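You operate a simulated robot arm through the tools that you are given. There is no shell and no other tool. Be economical: measure what you need, move in short steps, check, and stop when the job is done.

You are at the controls of a simulated robot arm. One attempt, no reset.

JOB
Rinse the dirty blue strainer in the bowl with three plunger strokes.
Fine: lid on for each stroke; put lid and strainer back where they were.
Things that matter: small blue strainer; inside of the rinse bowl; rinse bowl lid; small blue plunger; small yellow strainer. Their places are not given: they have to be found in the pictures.

It is judged by the outcome, as a careful person would: the job done as asked, and still so three seconds after it is handed in. It fails if anything else is knocked over, pushed out of place, dropped, spilled or broken. Lids that push on must go on centred and level and be pressed home; caps that screw on are set level and turned clockwise until they are tight.

ROBOT AND FRAMES
A 7-joint arm with a two-finger parallel gripper, fixed in place. Base frame: the origin is at the foot of the arm, x ahead of it, y to its left, z up; the work surface is at about z = 850. Readings come in mm, degrees, newtons and seconds.
Its first joint turns from -166.0 to 166.0 degrees. Payload 4.4 kg.
Tool frame: the origin (TCP) lies between the finger pads and is the grasp point; the fingertips stand 23 mm ahead of it; z points along the fingers, y is the line along which they close. Largest opening 94 mm; finger width 38, thickness 10; the body of the gripper, 54 by 96 mm, starts 39 mm behind the TCP.
Orientation is that of the tool frame in the base frame, as a unit quaternion [w, x, y, z]. With the fingers straight down and closing along the base's y, the tool's x points along the base's -x, its y along +y and its z along -z.

CONTROLS
- The arm moves only by the tool arm_command. Its argument "moves" is a list of rows, each an object of numbers (a shift or turn left out is 0, a gripper value left out holds the last): "hand": the gripper command, from -1 (fully open) to 1 (shut), values between in proportion; "dx", "dy", "dz": the shift along the base's x, y, z in m; "ax", "ay", "az": the turn, a rotation vector about the base's x, y, z in degrees. In form: [{"hand": .., "dx": .., "dy": .., "dz": .., "ax": .., "ay": .., "az": ..}, ...]. A call has 1 to 12 rows; each row is the pose to reach, as a shift and turn from the pose commanded when the call began. Rows are played at 5 a second. More than 50 mm and 8.6 degrees between two rows, or a gripper value outside its range, and nothing of the call is played. A pose out of reach is approached as far as the arm can. The call stops where the force on the tool passes 40 N (or 10 N more than at its start, if that is more) or the arm is blocked; 0.2 s more then pass. Each finger travels about 72 mm/s and halts on what it meets, pressing with about 38 N; the grip force reading is that of the motor and also rises with nothing between the fingers. The clock runs only during rows and for 0.2 s after the last one: add rows that repeat a pose to give the fingers time. It gives the time, the measured TCP pose, the force on the tool (base axes), the opening and the grip force at its end, in the units of the frame above (readings bear some noise).
- Cameras (640 x 400 px; columns grow to the right, rows downward): "scene" is fixed at [219.9, 649.9, 1460.3]; the picture's right is [-0.43, -0.90, 0.00], its down [-0.52, 0.25, -0.82] and it looks along [0.74, -0.35, -0.57] (base axes); focal length 355 px, centre (320, 200). "wrist" rides on the gripper at [86, 16, -75] in the tool frame; the picture's right is [-0.18, 0.98, 0.00], its down [-0.58, -0.11, -0.81] and it looks along [-0.79, -0.15, 0.59] (tool axes); focal length 243 px, centre (320, 200).
- grab_frame(camera): a new picture of that camera. No time passes.
- locate(camera, pixels): for up to 12 pixels [column, row] of the newest picture of that camera ("zoom" is the newest enlarged one), the place [x, y, z] in the base frame of the surface seen there, good to about 3 mm. No time passes.
- zoom(camera, box): a new picture of the part [left, top, right, bottom] of that camera's present view, enlarged. No time passes.
- finish_job(): hands the job in; it is judged then, once.

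Work in short steps. Measure before you move; look again where a grasp or a placing could have gone wrong, and mend it. You have 80 turns and 46 pictures in all, those below and enlarged ones among them. Open the gripper and draw the arm clear of the work before you hand the job in, unless the task says otherwise; then end with one line.

The tools are called after ">>>" as a command line: name --argument value ..., lists and objects as JSON in quotes. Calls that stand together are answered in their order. arm_command: Moves the arm, as the interface text tells. Its arguments: {"type":"object","properties":{"moves":{"type":"array","items":{"type":"object","properties":{"hand":{"type":"number"},"dx":{"type":"number"},"dy":{"type":"number"},"dz":{"type":"number"},"ax":{"type":"number"},"ay":{"type":"number"},"az":{"type":"number"}}}}},"required":["moves"]} The other tools are called the same way: grab_frame (camera) takes a picture; locate (camera, pixels) gives the place of the surface under pixels of a picture; zoom (camera, box) takes an enlarged picture of a part of a camera's view; finish_job () hands the job in.

At the start:

```text
time_s: 0.0
tcp_pos: [648.5, 402.2, 1217.5]
orientation: [0.0, 0.0, 1.0, -0.001]
ft_force: [0.2, 0.2, 0.4]
finger_gap: 94.0
finger_force: 0.1
```

scene: 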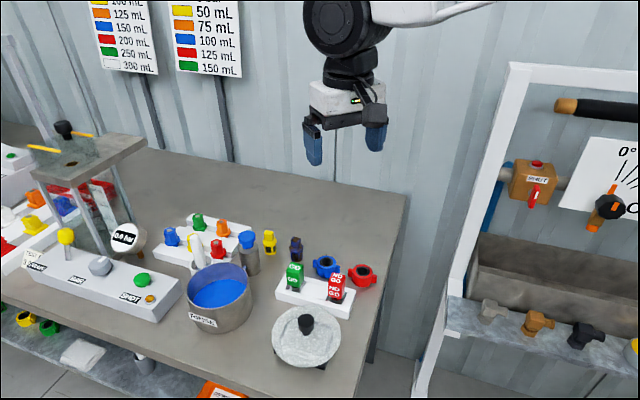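
wrist: 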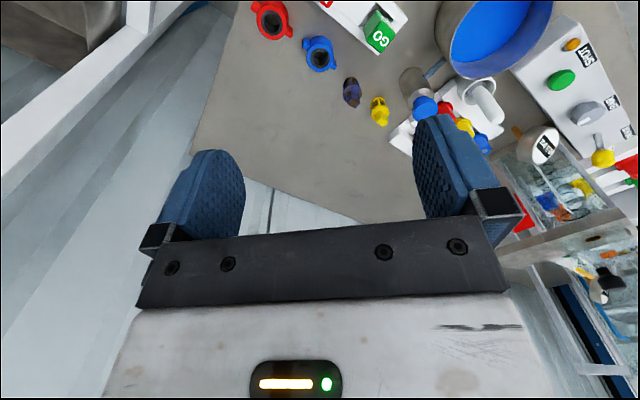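

The scene shows a bowl (220,295), a lid (305,335), and small parts around (150-380,220-300). I zoom to identify them.

>>> zoom --camera "scene" --box '[140, 200, 300, 300]'

>>> zoom --camera "scene" --box '[180, 225, 400, 375]'

```text
4.00 times, centred on (220, 250) of scene
```

zoom: 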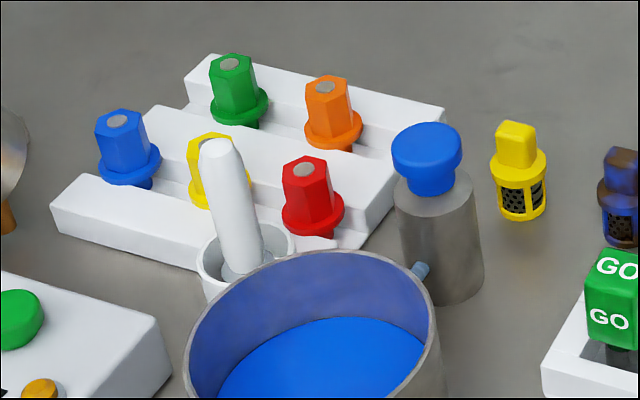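

```text
2.67 times, centred on (290, 300) of scene
```

zoom: 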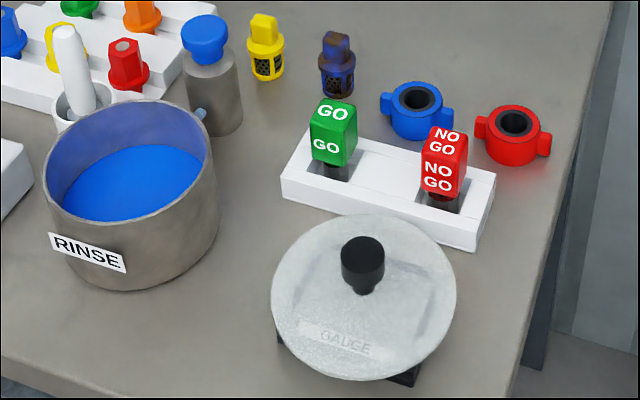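

I measure the strainers, plunger, bowl rim and lid in the latest zoom.

>>> locate --camera "zoom" --pixels '[[338, 40], [338, 75], [264, 22], [205, 28], [205, 60], [128, 102], [45, 190], [215, 180], [120, 215], [130, 180], [363, 245], [210, 100]]'

>>> locate --camera "zoom" --pixels '[[365, 217], [276, 290], [453, 290], [355, 376], [400, 300], [330, 260], [280, 340], [410, 382], [330, 230], [330, 95], [290, 180], [470, 240]]'

>>> zoom --camera "scene" --box '[240, 220, 320, 270]'

```text
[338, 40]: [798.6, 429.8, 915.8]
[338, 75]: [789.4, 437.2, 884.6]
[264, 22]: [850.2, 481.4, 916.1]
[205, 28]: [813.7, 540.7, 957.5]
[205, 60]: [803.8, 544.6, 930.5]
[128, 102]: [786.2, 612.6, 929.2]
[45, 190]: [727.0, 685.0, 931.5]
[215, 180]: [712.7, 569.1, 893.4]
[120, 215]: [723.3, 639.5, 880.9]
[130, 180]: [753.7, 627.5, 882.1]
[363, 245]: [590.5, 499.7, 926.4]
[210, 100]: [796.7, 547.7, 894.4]
```

```text
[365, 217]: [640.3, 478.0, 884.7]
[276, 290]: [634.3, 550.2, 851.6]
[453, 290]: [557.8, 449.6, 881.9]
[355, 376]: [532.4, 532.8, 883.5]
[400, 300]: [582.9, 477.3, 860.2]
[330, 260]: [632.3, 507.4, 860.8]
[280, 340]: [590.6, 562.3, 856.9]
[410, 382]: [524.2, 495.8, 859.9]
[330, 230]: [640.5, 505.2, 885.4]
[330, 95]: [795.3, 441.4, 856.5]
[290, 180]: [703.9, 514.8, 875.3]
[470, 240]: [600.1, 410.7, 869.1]
```

```text
8.00 times, centred on (280, 245) of scene
```

zoom: 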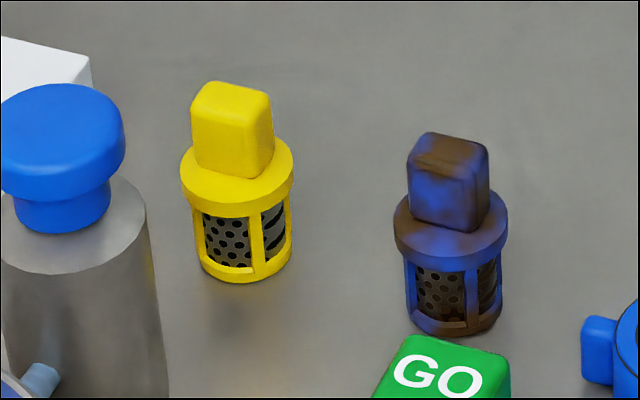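

I measure bowl rim and lid precisely with dedicated zooms.

>>> zoom --camera "scene" --box '[260, 295, 356, 375]'

>>> locate --camera "zoom" --pixels '[[302, 60], [302, 90], [340, 80], [265, 80], [302, 130], [302, 170], [100, 200], [300, 385], [500, 200], [160, 90], [420, 80], [120, 300]]'

>>> zoom --camera "scene" --box '[180, 225, 276, 345]'

```text
5.00 times, centred on (308, 335) of scene
```

zoom: 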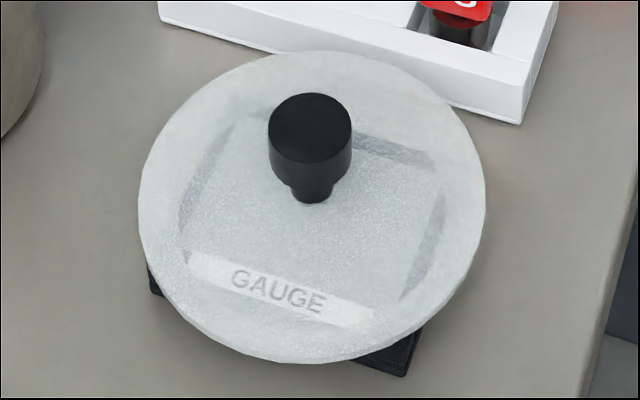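

```text
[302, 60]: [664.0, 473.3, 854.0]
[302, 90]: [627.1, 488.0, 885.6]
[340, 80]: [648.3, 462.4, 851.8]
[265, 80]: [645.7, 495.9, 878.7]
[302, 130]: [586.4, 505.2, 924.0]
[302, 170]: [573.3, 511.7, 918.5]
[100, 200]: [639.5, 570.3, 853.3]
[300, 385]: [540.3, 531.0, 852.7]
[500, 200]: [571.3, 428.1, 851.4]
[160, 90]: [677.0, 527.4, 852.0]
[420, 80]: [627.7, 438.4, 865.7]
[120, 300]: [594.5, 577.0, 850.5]
```

```text
3.33 times, centred on (228, 285) of scene
```

zoom: 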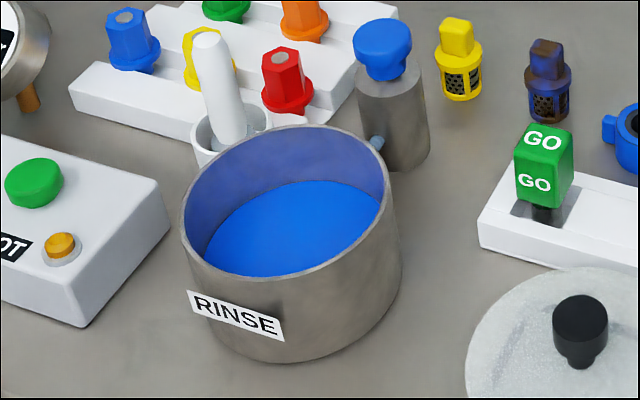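

The lid (dia ≈130, centre ≈(587,504), top z≈885, knob top 925) fits the bowl (dia ≈120, centre ≈(731,628), rim z≈930). I lower the arm to view the dirty strainer closely with the wrist camera.

>>> arm_command --moves '[{"hand": -1, "dx": 0.005, "dy": 0.011, "dz": -0.045}, {"dx": 0.01, "dy": 0.022, "dz": -0.09}, {"dx": 0.015, "dy": 0.033, "dz": -0.13}, {"dx": 0.019, "dy": 0.044, "dz": -0.175}, {"dx": 0.019, "dy": 0.055, "dz": -0.217}, {"dx": 0.019, "dy": 0.055, "dz": -0.217}]'

>>> grab_frame --camera "wrist"

>>> zoom --camera "scene" --box '[180, 205, 276, 265]'

>>> locate --camera "zoom" --pixels '[[170, 130], [185, 200], [200, 300], [360, 100], [405, 130], [450, 110], [390, 150], [420, 185], [440, 230], [415, 310], [300, 310], [130, 260]]'

```text
time_s: 1.4
tcp_pos: [665.0, 460.8, 1001.8]
orientation: [-0.001, -0.001, 1.0, 0.0]
ft_force: [0.7, 0.0, -0.6]
finger_gap: 93.9
finger_force: 0.0
```

```text
38 pictures are left
```

wrist: 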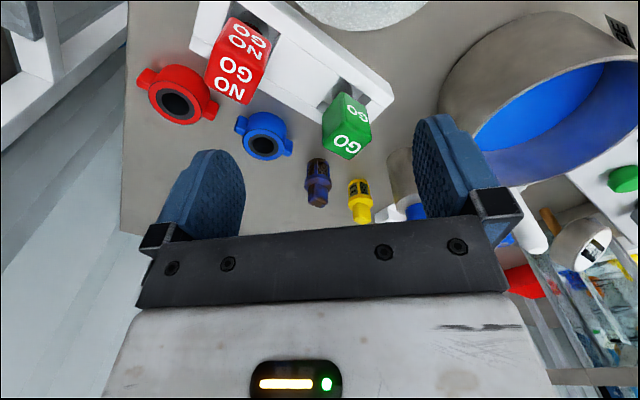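

```text
6.67 times, centred on (228, 235) of scene
```

zoom: 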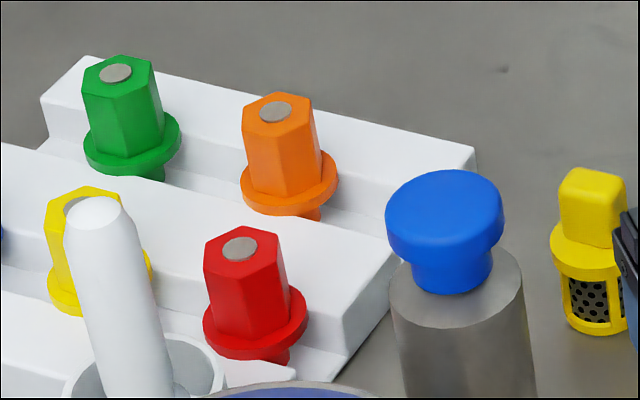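

```text
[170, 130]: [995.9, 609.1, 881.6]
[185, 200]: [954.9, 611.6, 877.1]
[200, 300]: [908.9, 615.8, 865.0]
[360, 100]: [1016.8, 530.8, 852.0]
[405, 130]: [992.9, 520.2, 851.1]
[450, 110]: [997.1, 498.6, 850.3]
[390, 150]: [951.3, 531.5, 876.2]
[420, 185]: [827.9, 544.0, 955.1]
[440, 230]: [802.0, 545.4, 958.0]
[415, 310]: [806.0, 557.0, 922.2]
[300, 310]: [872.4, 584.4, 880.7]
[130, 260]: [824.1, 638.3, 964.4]
```

The dirty strainer is at wrist (318,183); I enlarge it to read the handle's orientation.

>>> zoom --camera "wrist" --box '[280, 130, 400, 230]'

>>> locate --camera "zoom" --pixels '[[200, 180], [170, 260], [225, 265], [195, 240], [200, 290], [175, 305], [215, 310], [150, 200], [240, 210], [410, 300], [435, 250], [350, 100]]'

```text
4.00 times, centred on (340, 180) of wrist
```

zoom: 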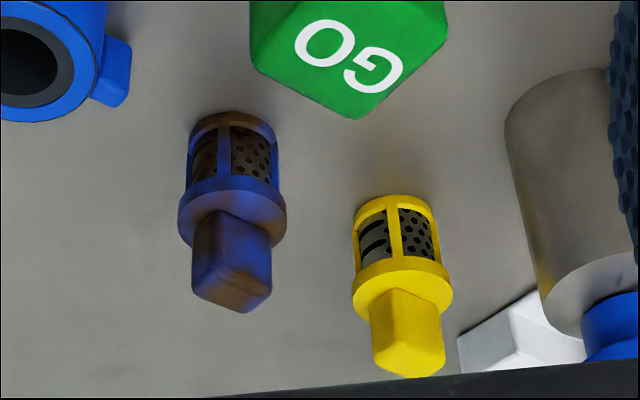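

```text
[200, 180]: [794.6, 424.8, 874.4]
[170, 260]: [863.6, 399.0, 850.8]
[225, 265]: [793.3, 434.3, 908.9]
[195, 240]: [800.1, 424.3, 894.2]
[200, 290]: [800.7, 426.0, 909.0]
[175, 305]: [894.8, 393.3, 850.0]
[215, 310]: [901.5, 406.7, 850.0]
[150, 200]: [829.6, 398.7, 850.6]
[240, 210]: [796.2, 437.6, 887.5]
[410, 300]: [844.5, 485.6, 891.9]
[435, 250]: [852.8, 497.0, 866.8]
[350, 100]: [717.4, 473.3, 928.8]
```

The handle is a ~19 mm square block with face normals near azimuth 51°/141°, at about (803,432). I move above it, turning the tool −39° so the fingers close along 51°.

>>> arm_command --moves '[{"hand": 0.0, "dx": 0.027, "dy": -0.005, "az": -7.8}, {"dx": 0.054, "dy": -0.01, "az": -15.6}, {"dx": 0.081, "dy": -0.015, "az": -23.4}, {"dx": 0.108, "dy": -0.02, "az": -31.2}, {"dx": 0.1355, "dy": -0.0252, "az": -39, "dz": -0.01}, {"dx": 0.1355, "dy": -0.0252, "az": -39, "dz": -0.03}, {"dx": 0.1355, "dy": -0.0252, "az": -39, "dz": -0.03}]'

>>> grab_frame --camera "wrist"

>>> zoom --camera "scene" --box '[240, 190, 336, 250]'

```text
time_s: 3.0
tcp_pos: [801.2, 430.1, 969.8]
orientation: [0.0, 0.334, 0.942, 0.0]
ft_force: [-0.4, -0.2, 0.2]
finger_gap: 46.9
finger_force: 0.2
```

```text
35 pictures are left
```

wrist: 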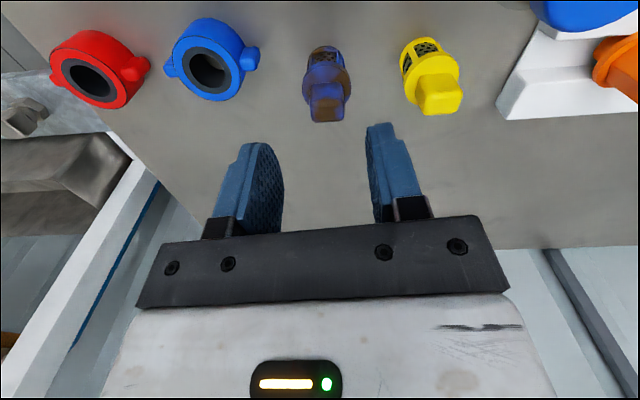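

```text
6.67 times, centred on (288, 220) of scene
```

zoom: 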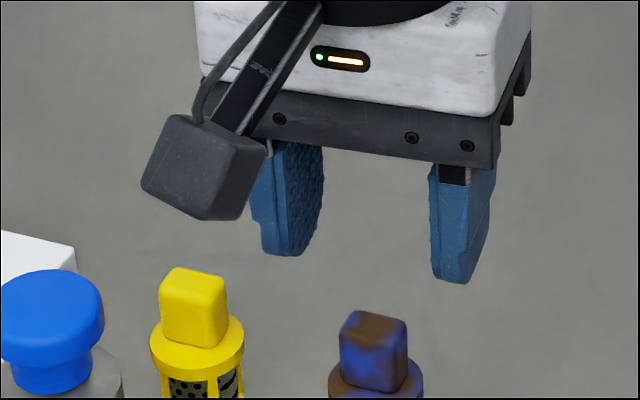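

The strainer handle (wrist 327,105) lines up between the fingers. I measure its top and collar points from here.

>>> zoom --camera "wrist" --box '[280, 30, 376, 130]'

>>> locate --camera "zoom" --pixels '[[255, 300], [335, 300], [295, 345], [275, 350], [318, 350], [295, 300], [295, 365], [295, 240], [295, 130], [250, 240], [340, 240], [295, 355]]'

```text
4.00 times, centred on (328, 80) of wrist
```

zoom: 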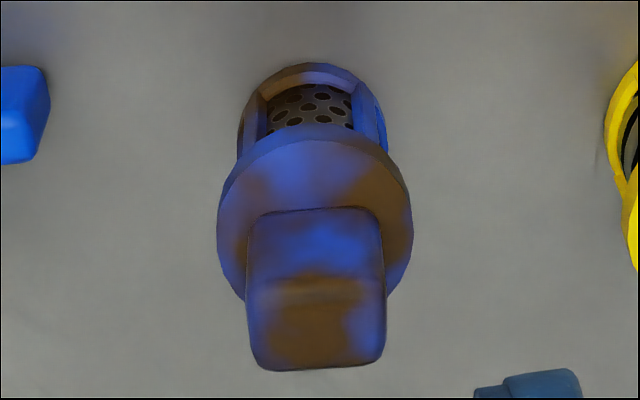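

```text
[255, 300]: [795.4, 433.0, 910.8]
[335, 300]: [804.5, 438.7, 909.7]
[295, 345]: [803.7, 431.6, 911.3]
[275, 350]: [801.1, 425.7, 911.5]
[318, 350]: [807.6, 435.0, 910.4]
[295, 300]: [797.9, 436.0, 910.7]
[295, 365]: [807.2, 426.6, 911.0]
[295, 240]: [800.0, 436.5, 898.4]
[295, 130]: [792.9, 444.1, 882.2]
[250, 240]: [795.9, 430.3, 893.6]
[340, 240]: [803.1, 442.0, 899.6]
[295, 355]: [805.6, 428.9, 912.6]
```

Handle top centre ≈(803.5,432.5,911) and axes align well. I descend to TCP z≈917 (tips just above the collar), then close.

>>> arm_command --moves '[{"dx": 0.002, "dy": 0.002, "dz": -0.02}, {"dx": 0.002, "dy": 0.002, "dz": -0.04}, {"dx": 0.002, "dy": 0.002, "dz": -0.053}, {"dx": 0.002, "dy": 0.002, "dz": -0.053}]'

>>> zoom --camera "scene" --box '[240, 210, 336, 270]'

```text
time_s: 4.0
tcp_pos: [805.2, 433.7, 919.0]
orientation: [0.001, 0.334, 0.943, 0.0]
ft_force: [0.0, -0.4, -1.1]
finger_gap: 46.9
finger_force: 0.1
```

```text
6.67 times, centred on (288, 240) of scene
```

zoom: 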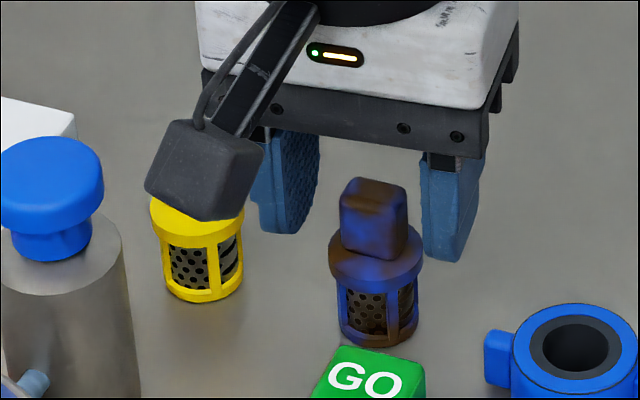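

Fingers straddle the handle properly, just above the collar. Closing now, then a small test lift.

>>> arm_command --moves '[{"hand": 1, "dz": -0.001}, {"hand": 1, "dz": -0.001}, {"hand": 1, "dz": -0.001}, {"hand": 1, "dz": -0.001}, {"hand": 1, "dz": 0.01}, {"hand": 1, "dz": 0.03}]'

>>> zoom --camera "scene" --box '[240, 190, 336, 250]'

```text
time_s: 5.4
tcp_pos: [804.7, 433.0, 946.3]
orientation: [0.0, 0.334, 0.943, 0.001]
ft_force: [0.1, 0.0, -0.7]
finger_gap: 20.5
finger_force: 37.9
```

```text
6.67 times, centred on (288, 220) of scene
```

zoom: 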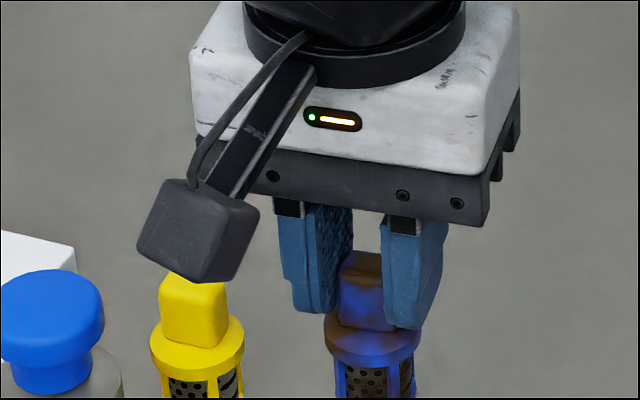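

The strainer is held firmly (gap 20.5) and level. I lift to z≈1045 and carry it over the bowl centre.

>>> arm_command --moves '[{"hand": 1, "dz": 0.04}, {"dz": 0.08}, {"dz": 0.1}, {"dx": -0.012, "dy": 0.032, "dz": 0.1}, {"dx": -0.026, "dy": 0.07, "dz": 0.1}, {"dx": -0.04, "dy": 0.108, "dz": 0.1}, {"dx": -0.055, "dy": 0.146, "dz": 0.1}, {"dx": -0.067, "dy": 0.178, "dz": 0.1}, {"dx": -0.074, "dy": 0.194, "dz": 0.1}, {"dx": -0.074, "dy": 0.194, "dz": 0.1}]'

>>> grab_frame --camera "scene"

>>> grab_frame --camera "wrist"

```text
time_s: 7.6
tcp_pos: [731.5, 627.0, 1046.3]
orientation: [0.0, 0.333, 0.943, 0.0]
ft_force: [-0.6, 0.3, 0.3]
finger_gap: 20.5
finger_force: 37.6
```

```text
30 pictures are left
```

scene: 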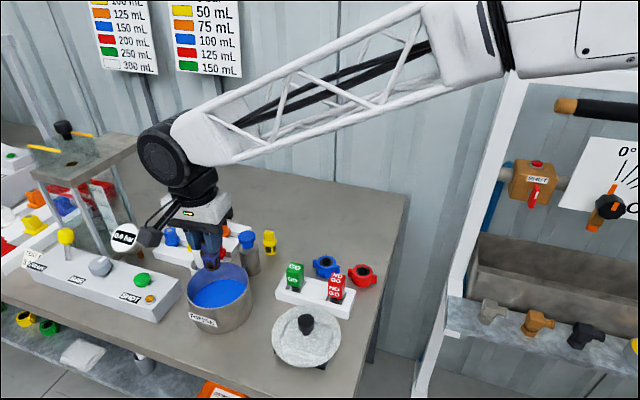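

```text
29 pictures are left
```

wrist: 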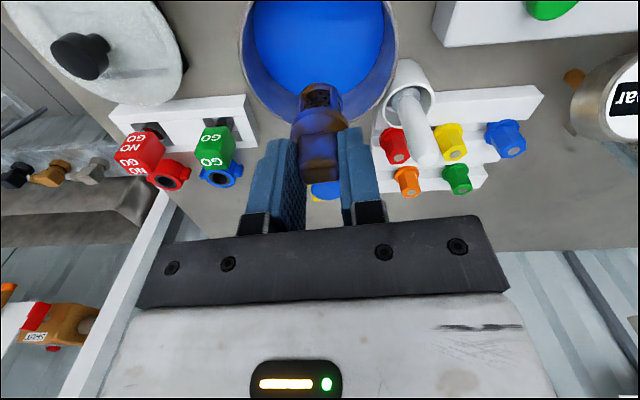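

I check the bowl rim position from the wrist view and the mortar/pestle clearance.

>>> locate --camera "wrist" --pixels '[[241, 40], [397, 40], [258, 95], [383, 95], [290, 118], [246, 20], [395, 15], [410, 100], [425, 160], [400, 65], [330, 60], [430, 90]]'

```text
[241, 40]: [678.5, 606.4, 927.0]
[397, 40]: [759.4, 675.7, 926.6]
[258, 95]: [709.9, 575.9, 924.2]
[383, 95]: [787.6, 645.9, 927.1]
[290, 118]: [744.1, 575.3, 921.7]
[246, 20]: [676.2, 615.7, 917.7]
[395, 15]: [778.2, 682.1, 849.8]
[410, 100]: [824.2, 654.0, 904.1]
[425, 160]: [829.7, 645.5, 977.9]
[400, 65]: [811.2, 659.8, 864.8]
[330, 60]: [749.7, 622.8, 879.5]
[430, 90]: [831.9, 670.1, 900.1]
```

Bowl centre ≈(732,626.5), which is right under the strainer. I lower it into the bowl, stopping just above the expected floor.

>>> arm_command --moves '[{"hand": 1, "dz": -0.03, "dy": -0.001}, {"dz": -0.06, "dy": -0.001}, {"dz": -0.09, "dy": -0.001}, {"dz": -0.11, "dy": -0.001}, {"dz": -0.12, "dy": -0.001}, {"dz": -0.12, "dy": -0.001}]'

>>> arm_command --moves '[{"hand": 1, "dz": -0.001}, {"dz": -0.002}, {"dz": -0.003}, {"dz": -0.004}, {"dz": -0.005}]'

```text
time_s: 9.0
tcp_pos: [730.9, 625.8, 927.6]
orientation: [0.001, 0.334, 0.942, 0.0]
ft_force: [-0.4, 0.0, 0.4]
finger_gap: 20.5
finger_force: 38.2
```

```text
time_s: 10.2
tcp_pos: [730.9, 625.9, 925.4]
orientation: [0.001, 0.334, 0.942, 0.0]
ft_force: [-1.0, -2.0, 12.3]
finger_gap: 20.6
finger_force: 37.5
```

Contact with the floor at TCP z≈925 (12 N). I relax to that height, open to ~47 mm, and rise straight out.

>>> arm_command --moves '[{"hand": 1, "dz": 0.0025}, {"hand": 0.5, "dz": 0.0025}, {"hand": 0.0, "dz": 0.0025}, {"hand": 0.0, "dz": 0.0025}, {"hand": 0.0, "dz": 0.02}, {"dz": 0.06}, {"dz": 0.1}, {"dz": 0.14}, {"dz": 0.14}]'

>>> grab_frame --camera "wrist"

>>> zoom --camera "scene" --box '[172, 225, 268, 345]'

```text
time_s: 12.2
tcp_pos: [730.3, 623.6, 1062.1]
orientation: [0.001, 0.334, 0.943, 0.0]
ft_force: [-0.6, 0.0, 0.1]
finger_gap: 46.8
finger_force: 0.0
```

```text
28 pictures are left
```

wrist: 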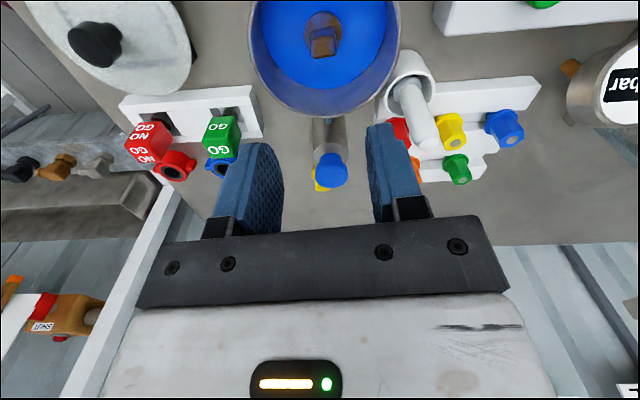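

```text
3.33 times, centred on (220, 285) of scene
```

zoom: 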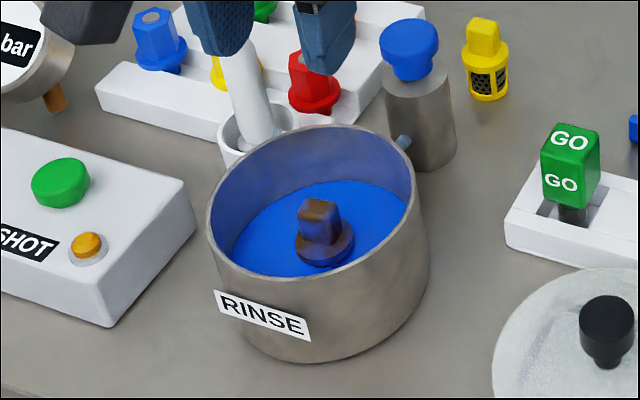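

The strainer stands in the bowl. I measure the lid, knob and plunger from this wrist view.

>>> locate --camera "wrist" --pixels '[[332, 172], [320, 172], [345, 172], [332, 160], [332, 183], [330, 130], [95, 45], [105, 38], [85, 50], [115, 60], [40, 30], [190, 70]]'

>>> zoom --camera "wrist" --box '[280, 100, 376, 200]'

```text
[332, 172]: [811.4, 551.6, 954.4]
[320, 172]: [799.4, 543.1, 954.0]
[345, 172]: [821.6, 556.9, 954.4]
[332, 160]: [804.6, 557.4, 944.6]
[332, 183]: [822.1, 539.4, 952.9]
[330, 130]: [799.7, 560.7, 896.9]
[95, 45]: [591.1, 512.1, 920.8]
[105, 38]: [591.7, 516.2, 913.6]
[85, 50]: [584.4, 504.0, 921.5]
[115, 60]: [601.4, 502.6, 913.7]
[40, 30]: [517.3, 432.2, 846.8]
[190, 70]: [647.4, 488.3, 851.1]
```

```text
4.00 times, centred on (328, 150) of wrist
```

zoom: 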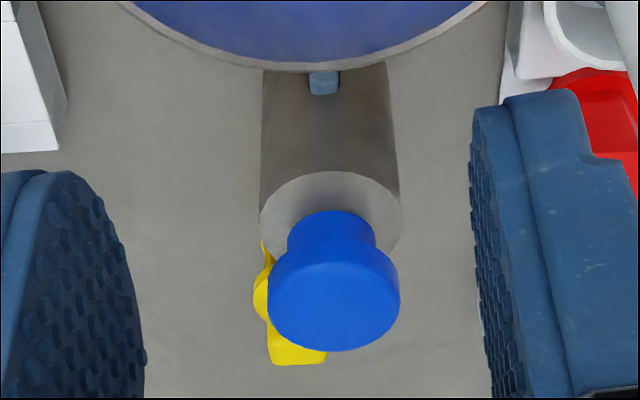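

Plunger centre ≈(812,546,955); lid knob centre ≈(588,504), top z≈922. I move over the knob with ~60 mm opening.

>>> arm_command --moves '[{"hand": -0.3, "dx": -0.028, "dy": -0.025}, {"dx": -0.056, "dy": -0.05}, {"dx": -0.086, "dy": -0.075}, {"dx": -0.116, "dy": -0.1}, {"dx": -0.143, "dy": -0.123}, {"dx": -0.143, "dy": -0.123, "dz": -0.04}, {"dx": -0.143, "dy": -0.123, "dz": -0.08}, {"dx": -0.143, "dy": -0.123, "dz": -0.08}]'

>>> grab_frame --camera "wrist"

>>> zoom --camera "scene" --box '[244, 270, 372, 380]'

```text
time_s: 14.0
tcp_pos: [586.3, 506.3, 984.5]
orientation: [0.0, 0.334, 0.943, -0.001]
ft_force: [0.8, 0.3, 0.3]
finger_gap: 60.8
finger_force: 0.1
```

```text
25 pictures are left
```

wrist: 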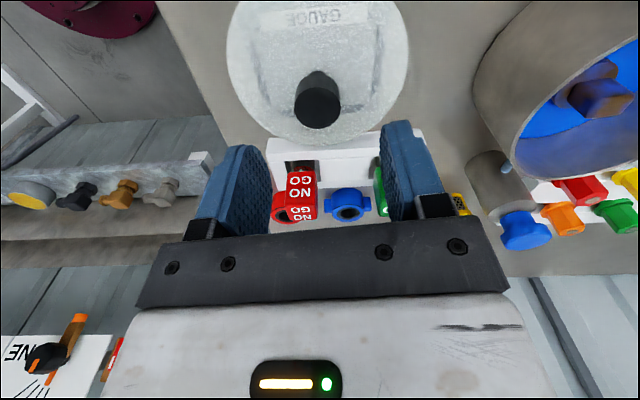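

```text
3.64 times, centred on (308, 325) of scene
```

zoom: 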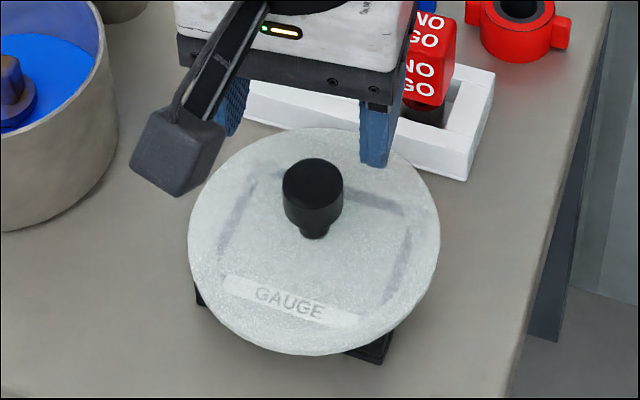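

The knob (wrist 317,105) is between the fingers. I measure its top outline.

>>> locate --camera "wrist" --pixels '[[317, 92], [317, 105], [317, 122], [300, 106], [335, 106], [317, 78], [228, 45], [408, 45], [317, 143], [270, 60], [370, 60], [305, 118]]'

```text
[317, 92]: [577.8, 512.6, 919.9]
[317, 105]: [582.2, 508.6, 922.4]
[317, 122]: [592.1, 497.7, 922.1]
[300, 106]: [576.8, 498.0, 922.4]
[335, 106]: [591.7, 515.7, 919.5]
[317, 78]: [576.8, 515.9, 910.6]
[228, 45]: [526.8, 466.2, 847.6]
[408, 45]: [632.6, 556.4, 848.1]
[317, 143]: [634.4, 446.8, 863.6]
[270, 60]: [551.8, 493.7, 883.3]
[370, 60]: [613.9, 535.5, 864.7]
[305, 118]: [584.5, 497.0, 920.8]
```

Knob centre ≈(586,505.5), top z 922. I descend to TCP z≈912 and close on the knob.

>>> arm_command --moves '[{"hand": -0.3, "dx": -0.0015, "dy": 0.001, "dz": -0.03}, {"dx": -0.0015, "dy": 0.001, "dz": -0.055}, {"dx": -0.0015, "dy": 0.001, "dz": -0.07}, {"dx": -0.0015, "dy": 0.001, "dz": -0.07}, {"hand": 1, "dx": -0.0015, "dy": 0.001, "dz": -0.07}, {"hand": 1, "dx": -0.0015, "dy": 0.001, "dz": -0.07}, {"hand": 1, "dx": -0.0015, "dy": 0.001, "dz": -0.07}, {"hand": 1, "dx": -0.0015, "dy": 0.001, "dz": -0.07}]'

>>> zoom --camera "scene" --box '[244, 270, 372, 380]'

```text
time_s: 15.8
tcp_pos: [586.0, 504.9, 914.2]
orientation: [-0.001, 0.335, 0.942, 0.0]
ft_force: [-0.2, -0.3, 0.6]
finger_gap: 28.9
finger_force: 37.6
```

```text
3.64 times, centred on (308, 325) of scene
```

zoom: 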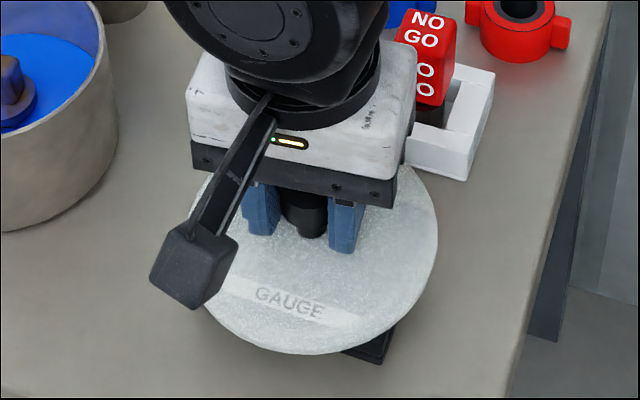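

Knob gripped at gap 28.9 mm. I lift straight up slowly and look at the underside/stand.

>>> arm_command --moves '[{"hand": 1, "dz": 0.005}, {"dz": 0.02}, {"dz": 0.05}, {"dz": 0.09}, {"dz": 0.13}, {"dz": 0.13}]'

>>> zoom --camera "scene" --box '[220, 230, 380, 390]'

>>> grab_frame --camera "wrist"

```text
time_s: 17.2
tcp_pos: [586.1, 507.5, 1045.9]
orientation: [0.0, 0.334, 0.943, 0.001]
ft_force: [-0.2, -0.5, -0.8]
finger_gap: 29.0
finger_force: 38.0
```

```text
2.50 times, centred on (300, 310) of scene
```

zoom: 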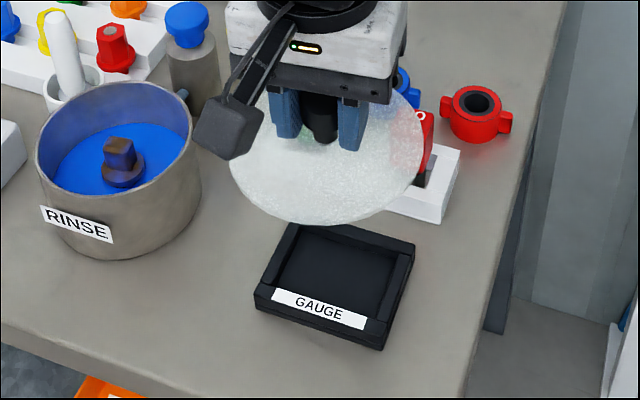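

```text
21 pictures are left
```

wrist: 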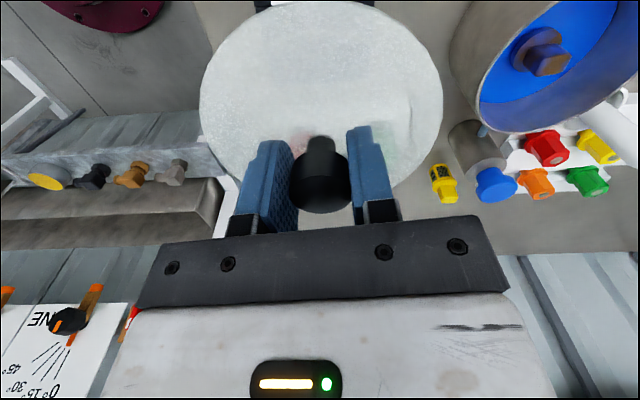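

The lid is a flat disc, held level; the stand is a black open tray. I carry it over the bowl centre.

>>> arm_command --moves '[{"hand": 1, "dx": 0.02, "dy": 0.017}, {"dx": 0.049, "dy": 0.041}, {"dx": 0.078, "dy": 0.065}, {"dx": 0.107, "dy": 0.09}, {"dx": 0.13, "dy": 0.109}, {"dx": 0.1455, "dy": 0.122}, {"dx": 0.1455, "dy": 0.122}, {"dx": 0.1455, "dy": 0.122, "dz": -0.03}, {"dx": 0.1455, "dy": 0.122, "dz": -0.055}, {"dx": 0.1455, "dy": 0.122, "dz": -0.055}]'

>>> zoom --camera "scene" --box '[160, 205, 288, 345]'

>>> grab_frame --camera "wrist"

```text
time_s: 19.4
tcp_pos: [730.1, 627.2, 989.6]
orientation: [0.0, 0.333, 0.943, 0.0]
ft_force: [0.4, 0.3, -1.1]
finger_gap: 28.8
finger_force: 37.8
```

```text
2.86 times, centred on (224, 275) of scene
```

zoom: 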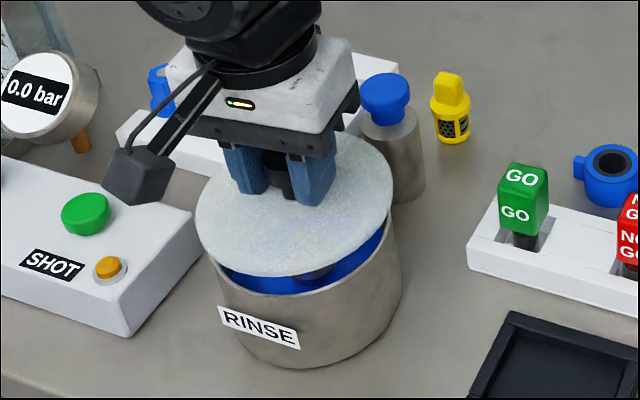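

```text
19 pictures are left
```

wrist: 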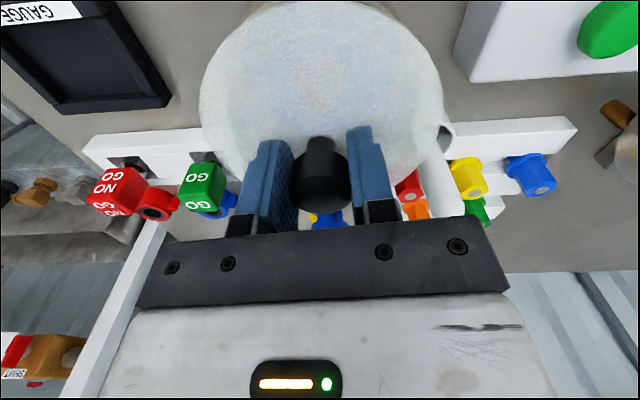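

Lid hovers ~25 mm above the rim, well centred. I lower it in small steps until contact.

>>> arm_command --moves '[{"hand": 1, "dz": -0.008}, {"dz": -0.013}, {"dz": -0.016}, {"dz": -0.018}, {"dz": -0.02}, {"dz": -0.022}, {"dz": -0.022}]'

>>> zoom --camera "scene" --box '[160, 225, 288, 345]'

```text
time_s: 21.0
tcp_pos: [731.5, 628.0, 965.4]
orientation: [0.001, 0.334, 0.943, 0.0]
ft_force: [-0.1, 0.6, -0.4]
finger_gap: 28.8
finger_force: 38.2
```

```text
3.33 times, centred on (224, 285) of scene
```

zoom: 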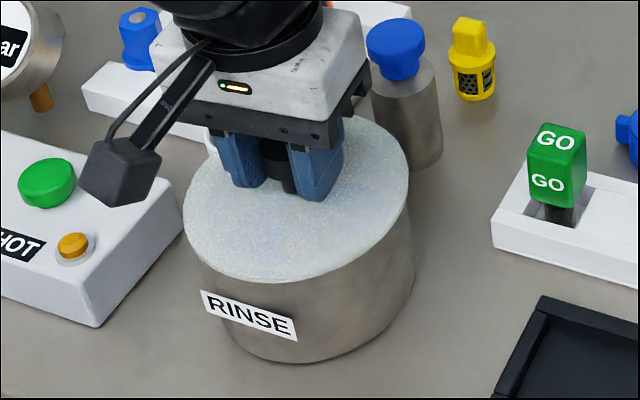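

Lid looks concentric (183–410 vs rim 193–401) but no contact yet. Continue down in 1 mm steps.

>>> arm_command --moves '[{"hand": 1, "dz": -0.001}, {"dz": -0.002}, {"dz": -0.003}, {"dz": -0.004}, {"dz": -0.005}, {"dz": -0.006}]'

```text
time_s: 22.4
tcp_pos: [730.8, 628.2, 961.5]
orientation: [0.001, 0.334, 0.943, 0.002]
ft_force: [10.9, 2.9, 32.2]
finger_gap: 29.1
finger_force: 38.0
```

Contact at z≈961.5 with 32 N. I relax to that height and inspect the seating.

>>> arm_command --moves '[{"hand": 1, "dz": 0.0015}, {"dz": 0.002}, {"dz": 0.002}]'

>>> zoom --camera "scene" --box '[172, 245, 268, 325]'

```text
time_s: 23.2
tcp_pos: [729.6, 627.1, 962.6]
orientation: [0.001, 0.333, 0.943, 0.0]
ft_force: [-0.2, 7.7, 19.9]
finger_gap: 29.0
finger_force: 38.2
```

```text
5.00 times, centred on (220, 285) of scene
```

zoom: 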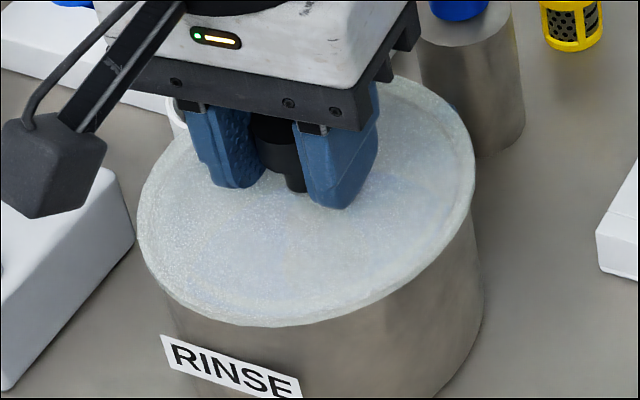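

Rim shows concentrically through the lid; it lies level and was pressed with 32 N. I release and rise.

>>> arm_command --moves '[{"hand": 1, "dz": 0.001}, {"hand": 0.2, "dz": 0.001}, {"hand": -0.3, "dz": 0.001}, {"hand": -0.3, "dz": 0.001}, {"dz": 0.02}, {"dz": 0.06}, {"dz": 0.1}, {"dz": 0.1}]'

>>> grab_frame --camera "wrist"

>>> zoom --camera "scene" --box '[172, 225, 300, 335]'

```text
time_s: 25.0
tcp_pos: [731.9, 629.0, 1062.1]
orientation: [0.0, 0.334, 0.943, 0.0]
ft_force: [-0.9, 0.0, 0.3]
finger_gap: 61.0
finger_force: 0.0
```

```text
16 pictures are left
```

wrist: 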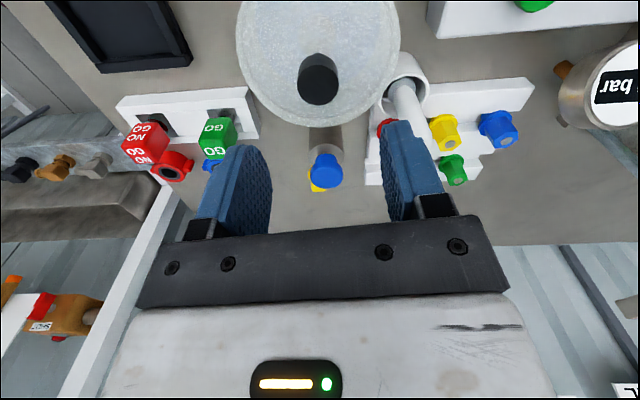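

```text
3.64 times, centred on (236, 280) of scene
```

zoom: 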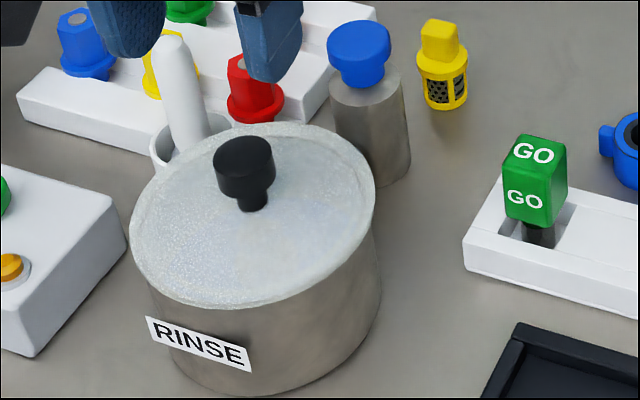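

Lid is on and level. I close the fingers and move above the plunger (≈(815,546), top z≈955), then check.

>>> arm_command --moves '[{"hand": 1, "dx": 0.028, "dy": -0.027}, {"dx": 0.056, "dy": -0.054}, {"dx": 0.083, "dy": -0.081}, {"dx": 0.083, "dy": -0.081, "dz": -0.035}, {"dx": 0.083, "dy": -0.081, "dz": -0.07}, {"dx": 0.083, "dy": -0.081, "dz": -0.07}]'

>>> zoom --camera "scene" --box '[200, 195, 296, 275]'

>>> grab_frame --camera "wrist"

```text
time_s: 26.4
tcp_pos: [814.8, 546.2, 997.4]
orientation: [0.0, 0.334, 0.943, -0.001]
ft_force: [-0.1, -0.6, 0.9]
finger_gap: 0.1
finger_force: 38.0
```

```text
5.00 times, centred on (248, 235) of scene
```

zoom: 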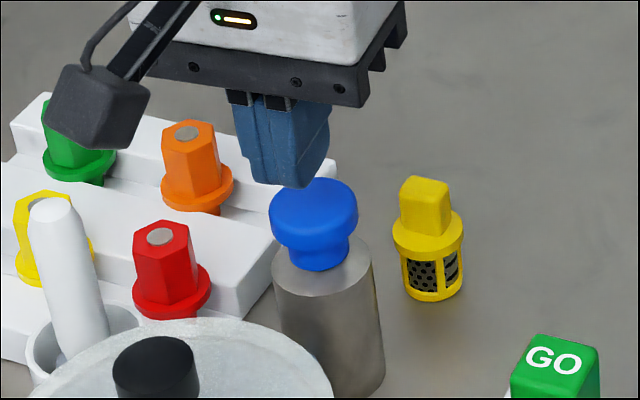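

```text
13 pictures are left
```

wrist: 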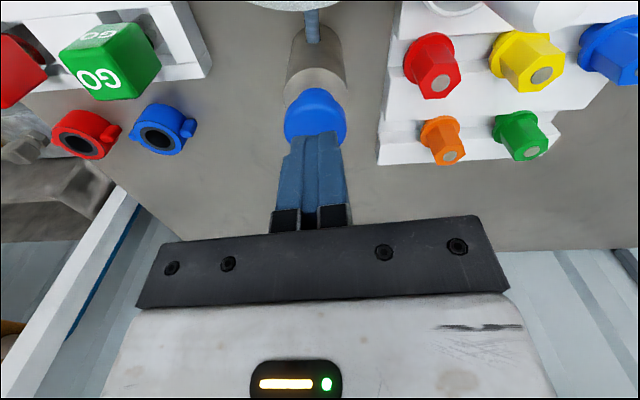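

Fingers are above the button, which sits ~3 mm further toward −y (zoom 315,205). I shift and press down gradually, watching the force.

>>> arm_command --moves '[{"hand": 1, "dx": -0.002, "dy": -0.003}, {"dx": -0.002, "dy": -0.003, "dz": -0.008}, {"dx": -0.002, "dy": -0.003, "dz": -0.014}, {"dx": -0.002, "dy": -0.003, "dz": -0.018}, {"dx": -0.002, "dy": -0.003, "dz": -0.022}, {"dx": -0.002, "dy": -0.003, "dz": -0.025}]'

>>> zoom --camera "scene" --box '[200, 195, 296, 275]'

```text
time_s: 27.8
tcp_pos: [812.9, 542.6, 967.5]
orientation: [0.0, 0.334, 0.943, 0.0]
ft_force: [0.4, -1.1, 3.4]
finger_gap: 0.2
finger_force: 37.6
```

```text
5.00 times, centred on (248, 235) of scene
```

zoom: 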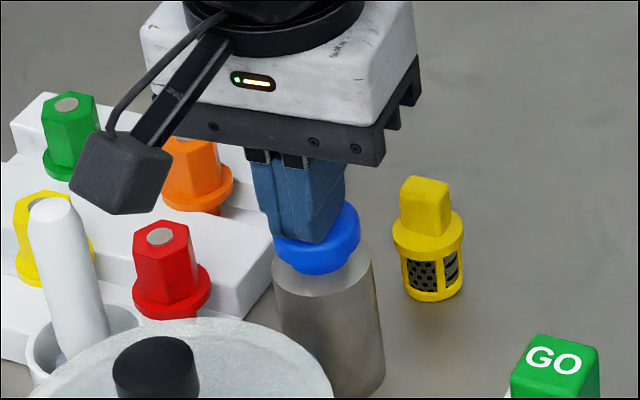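

The button moves down with light spring force (3.4 N). I continue to the end of the stroke.

>>> arm_command --moves '[{"hand": 1, "dz": -0.003}, {"dz": -0.006}, {"dz": -0.009}, {"dz": -0.011}, {"dz": -0.013}, {"dz": -0.015}, {"dz": -0.017}]'

>>> zoom --camera "scene" --box '[200, 195, 296, 275]'

```text
time_s: 29.0
tcp_pos: [814.3, 544.1, 959.6]
orientation: [0.002, 0.333, 0.943, 0.002]
ft_force: [1.3, -1.1, 16.6]
finger_gap: 0.0
finger_force: 38.2
stopped in row 6: the force on the tool passed its limit (the readings are from after the stop); the commanded pose is now the measured one
```

```text
5.00 times, centred on (248, 235) of scene
```

zoom: 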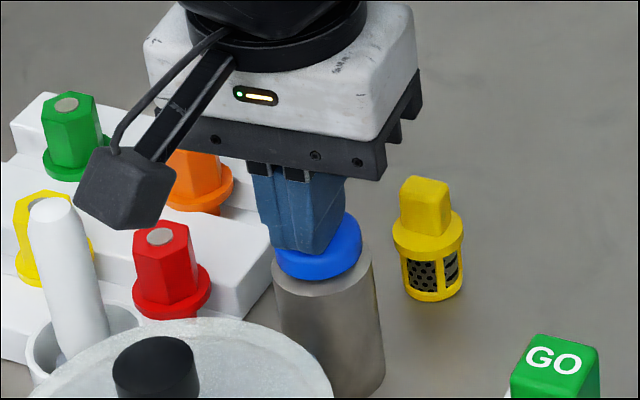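

Hard stop reached at z≈959 – stroke 1 complete. I rise fully clear and check that the plunger springs back.

>>> arm_command --moves '[{"hand": 1, "dz": 0.01}, {"dz": 0.02}, {"dz": 0.03}, {"dz": 0.03}, {"dz": 0.03}]'

>>> zoom --camera "scene" --box '[200, 195, 296, 275]'

```text
time_s: 30.2
tcp_pos: [813.6, 544.2, 985.8]
orientation: [0.002, 0.333, 0.943, 0.002]
ft_force: [-0.2, -1.1, -0.4]
finger_gap: 0.1
finger_force: 37.7
```

```text
5.00 times, centred on (248, 235) of scene
```

zoom: 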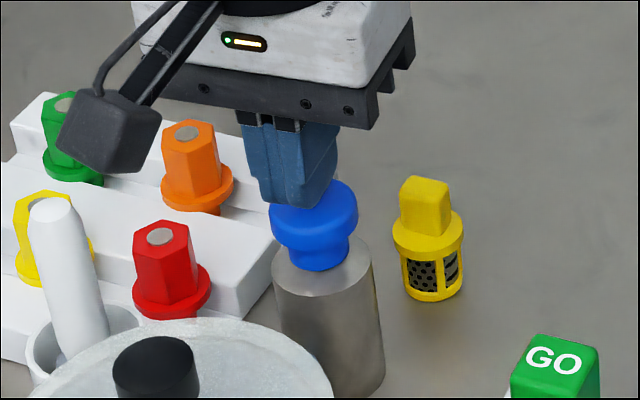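

The plunger returned fully. Stroke 2: press to the stop.

>>> arm_command --moves '[{"hand": 1, "dz": -0.01}, {"dz": -0.017}, {"dz": -0.023}, {"dz": -0.028}, {"dz": -0.031}, {"dz": -0.034}, {"dz": -0.037}]'

>>> arm_command --moves '[{"hand": 1, "dz": 0.01}, {"dz": 0.02}, {"dz": 0.03}, {"dz": 0.03}, {"dz": 0.03}]'

```text
time_s: 31.7
tcp_pos: [815.6, 544.5, 960.8]
orientation: [0.003, 0.333, 0.943, 0.005]
ft_force: [-1.7, -0.1, 16.8]
finger_gap: 0.0
finger_force: 38.3
stopped in row 7: the force on the tool passed its limit (the readings are from after the stop); the commanded pose is now the measured one
```

```text
time_s: 32.9
tcp_pos: [813.1, 543.8, 988.8]
orientation: [0.004, 0.334, 0.942, 0.004]
ft_force: [-0.6, -0.2, 0.9]
finger_gap: 0.0
finger_force: 38.0
```

Stroke 2 hit the same stop and was released fully. Stroke 3 the same way.

>>> arm_command --moves '[{"hand": 1, "dz": -0.01}, {"dz": -0.017}, {"dz": -0.023}, {"dz": -0.028}, {"dz": -0.031}, {"dz": -0.034}, {"dz": -0.037}, {"dz": -0.038}]'

>>> arm_command --moves '[{"hand": 1, "dz": 0.01}, {"dz": 0.02}, {"dz": 0.05}, {"dz": 0.1}, {"dz": 0.1}]'

>>> zoom --camera "scene" --box '[172, 215, 300, 335]'

```text
time_s: 34.4
tcp_pos: [815.7, 544.2, 960.4]
orientation: [0.004, 0.332, 0.943, 0.006]
ft_force: [-2.3, -1.2, 17.9]
finger_gap: 0.1
finger_force: 38.0
stopped in row 7: the force on the tool passed its limit (the readings are from after the stop); the commanded pose is now the measured one
```

```text
time_s: 35.6
tcp_pos: [815.8, 545.3, 1057.3]
orientation: [0.004, 0.333, 0.943, 0.004]
ft_force: [0.3, 0.1, 0.0]
finger_gap: 0.0
finger_force: 38.1
```

```text
3.33 times, centred on (236, 275) of scene
```

zoom: 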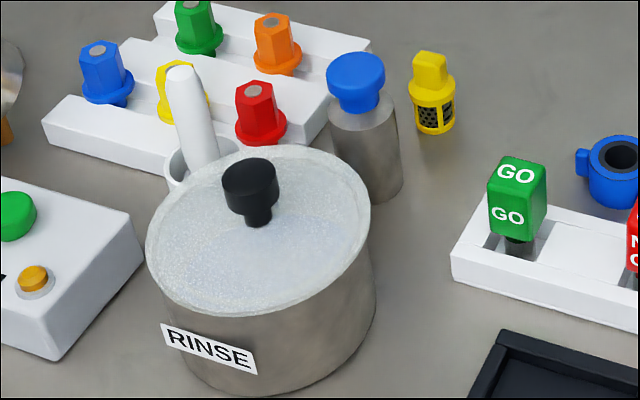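

All three strokes done, lid stayed on. I correct the small tool tilt (~0.7°) and move back over the lid knob with fingers open.

>>> arm_command --moves '[{"hand": -0.3, "dx": -0.028, "dy": 0.0275, "ax": -0.2, "ay": 0.3}, {"dx": -0.056, "dy": 0.055, "ax": -0.4, "ay": 0.6}, {"dx": -0.0837, "dy": 0.0828, "ax": -0.4, "ay": 0.6}, {"dx": -0.0837, "dy": 0.0828, "ax": -0.4, "ay": 0.6, "dz": -0.02}, {"dx": -0.0837, "dy": 0.0828, "ax": -0.4, "ay": 0.6, "dz": -0.02}]'

>>> grab_frame --camera "wrist"

>>> locate --camera "wrist" --pixels '[[318, 72], [318, 80], [318, 90], [300, 82], [336, 82]]'

```text
time_s: 36.8
tcp_pos: [731.1, 622.5, 1039.1]
orientation: [-0.001, 0.334, 0.943, 0.0]
ft_force: [0.2, 0.3, 0.0]
finger_gap: 61.2
finger_force: 0.1
```

```text
8 pictures are left
```

wrist: 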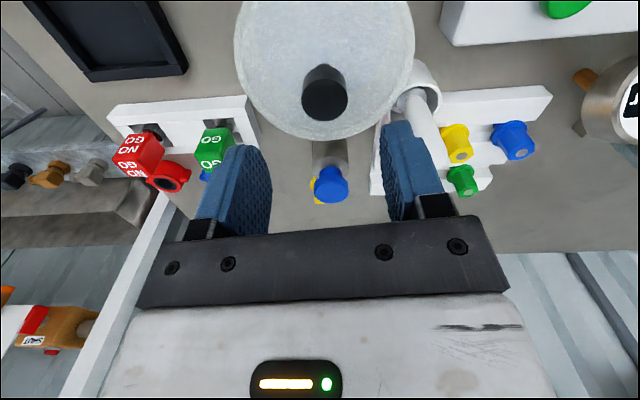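

```text
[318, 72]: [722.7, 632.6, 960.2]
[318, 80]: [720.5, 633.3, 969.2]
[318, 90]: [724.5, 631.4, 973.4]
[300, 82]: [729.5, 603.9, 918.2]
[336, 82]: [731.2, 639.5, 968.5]
```

The knob is ~5 mm toward +y of the tool (col 325 vs 320; TCP reads y 622.5). I correct this, descend to z≈963, and grip.

>>> arm_command --moves '[{"hand": -0.3, "dx": 0.0005, "dy": 0.0052, "dz": -0.02}, {"dx": 0.0005, "dy": 0.0052, "dz": -0.05}, {"dx": 0.0005, "dy": 0.0052, "dz": -0.07}, {"dx": 0.0005, "dy": 0.0052, "dz": -0.077}, {"dx": 0.0005, "dy": 0.0052, "dz": -0.077}]'

>>> arm_command --moves '[{"hand": 1}, {"hand": 1}, {"hand": 1}, {"hand": 1}]'

```text
time_s: 38.0
tcp_pos: [730.5, 630.0, 960.6]
orientation: [0.0, 0.334, 0.943, 0.0]
ft_force: [-0.1, -0.2, -0.8]
finger_gap: 61.2
finger_force: 0.1
```

```text
time_s: 39.0
tcp_pos: [731.2, 629.4, 959.8]
orientation: [0.0, 0.334, 0.943, 0.0]
ft_force: [0.7, -0.2, 2.7]
finger_gap: 28.7
finger_force: 37.9
```

Knob gripped (28.7). I lift straight up and carry the lid back over the tray (delta −146,−123 mm).

>>> arm_command --moves '[{"hand": 1, "dz": 0.01}, {"dz": 0.04}, {"dz": 0.08}, {"dz": 0.08}, {"dx": -0.02, "dy": -0.017, "dz": 0.08}, {"dx": -0.05, "dy": -0.042, "dz": 0.08}, {"dx": -0.08, "dy": -0.067, "dz": 0.08}, {"dx": -0.11, "dy": -0.093, "dz": 0.08}, {"dx": -0.135, "dy": -0.114, "dz": 0.08}, {"dx": -0.146, "dy": -0.123, "dz": 0.08}, {"dx": -0.146, "dy": -0.123, "dz": 0.06}, {"dx": -0.146, "dy": -0.123, "dz": 0.06}]'

>>> arm_command --moves '[{"hand": 1, "dz": -0.03}, {"dz": -0.06}, {"dz": -0.09}, {"dz": -0.1}, {"dz": -0.1}]'

>>> zoom --camera "scene" --box '[180, 230, 372, 380]'

```text
time_s: 41.6
tcp_pos: [584.2, 508.2, 1022.3]
orientation: [0.001, 0.334, 0.943, 0.0]
ft_force: [-0.3, 0.6, -0.9]
finger_gap: 29.0
finger_force: 38.1
```

```text
time_s: 42.8
tcp_pos: [583.7, 507.5, 919.1]
orientation: [0.001, 0.334, 0.943, 0.0]
ft_force: [0.0, 0.0, -1.2]
finger_gap: 28.6
finger_force: 38.3
```

```text
2.67 times, centred on (276, 305) of scene
```

zoom: 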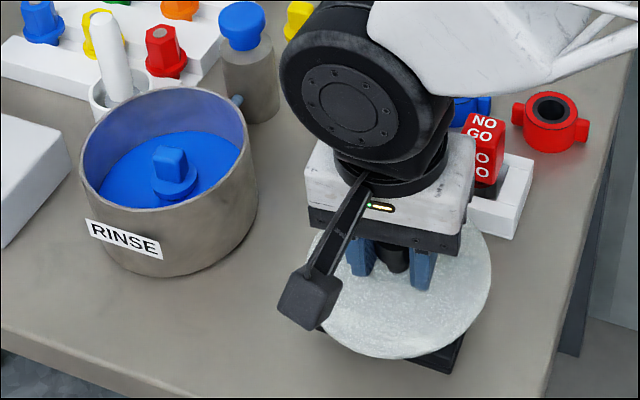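

The strainer is now clean blue in the bowl. The lid hovers just above the tray, aligned; I lower with a 1.5 mm correction until contact.

>>> arm_command --moves '[{"hand": 1, "dx": 0.0015, "dy": -0.001, "dz": -0.003}, {"dx": 0.0015, "dy": -0.001, "dz": -0.005}, {"dx": 0.0015, "dy": -0.001, "dz": -0.007}, {"dx": 0.0015, "dy": -0.001, "dz": -0.008}, {"dx": 0.0015, "dy": -0.001, "dz": -0.008}]'

```text
time_s: 44.0
tcp_pos: [586.0, 508.1, 912.5]
orientation: [-0.001, 0.334, 0.943, 0.0]
ft_force: [0.1, 0.0, -0.4]
finger_gap: 28.5
finger_force: 39.0
```

No contact yet at z≈912; continue by 1 mm steps.

>>> arm_command --moves '[{"hand": 1, "dz": -0.001}, {"dz": -0.002}, {"dz": -0.003}, {"dz": -0.003}]'

```text
time_s: 45.0
tcp_pos: [587.3, 508.0, 909.3]
orientation: [0.001, 0.333, 0.943, 0.001]
ft_force: [-0.8, -0.5, 1.5]
finger_gap: 28.8
finger_force: 38.1
```

>>> arm_command --moves '[{"hand": 1, "dz": -0.001}, {"dz": -0.002}, {"dz": -0.003}]'

```text
time_s: 45.8
tcp_pos: [587.9, 507.8, 909.2]
orientation: [0.001, 0.334, 0.943, 0.001]
ft_force: [-4.3, -6.4, 33.3]
finger_gap: 28.9
finger_force: 38.2
```

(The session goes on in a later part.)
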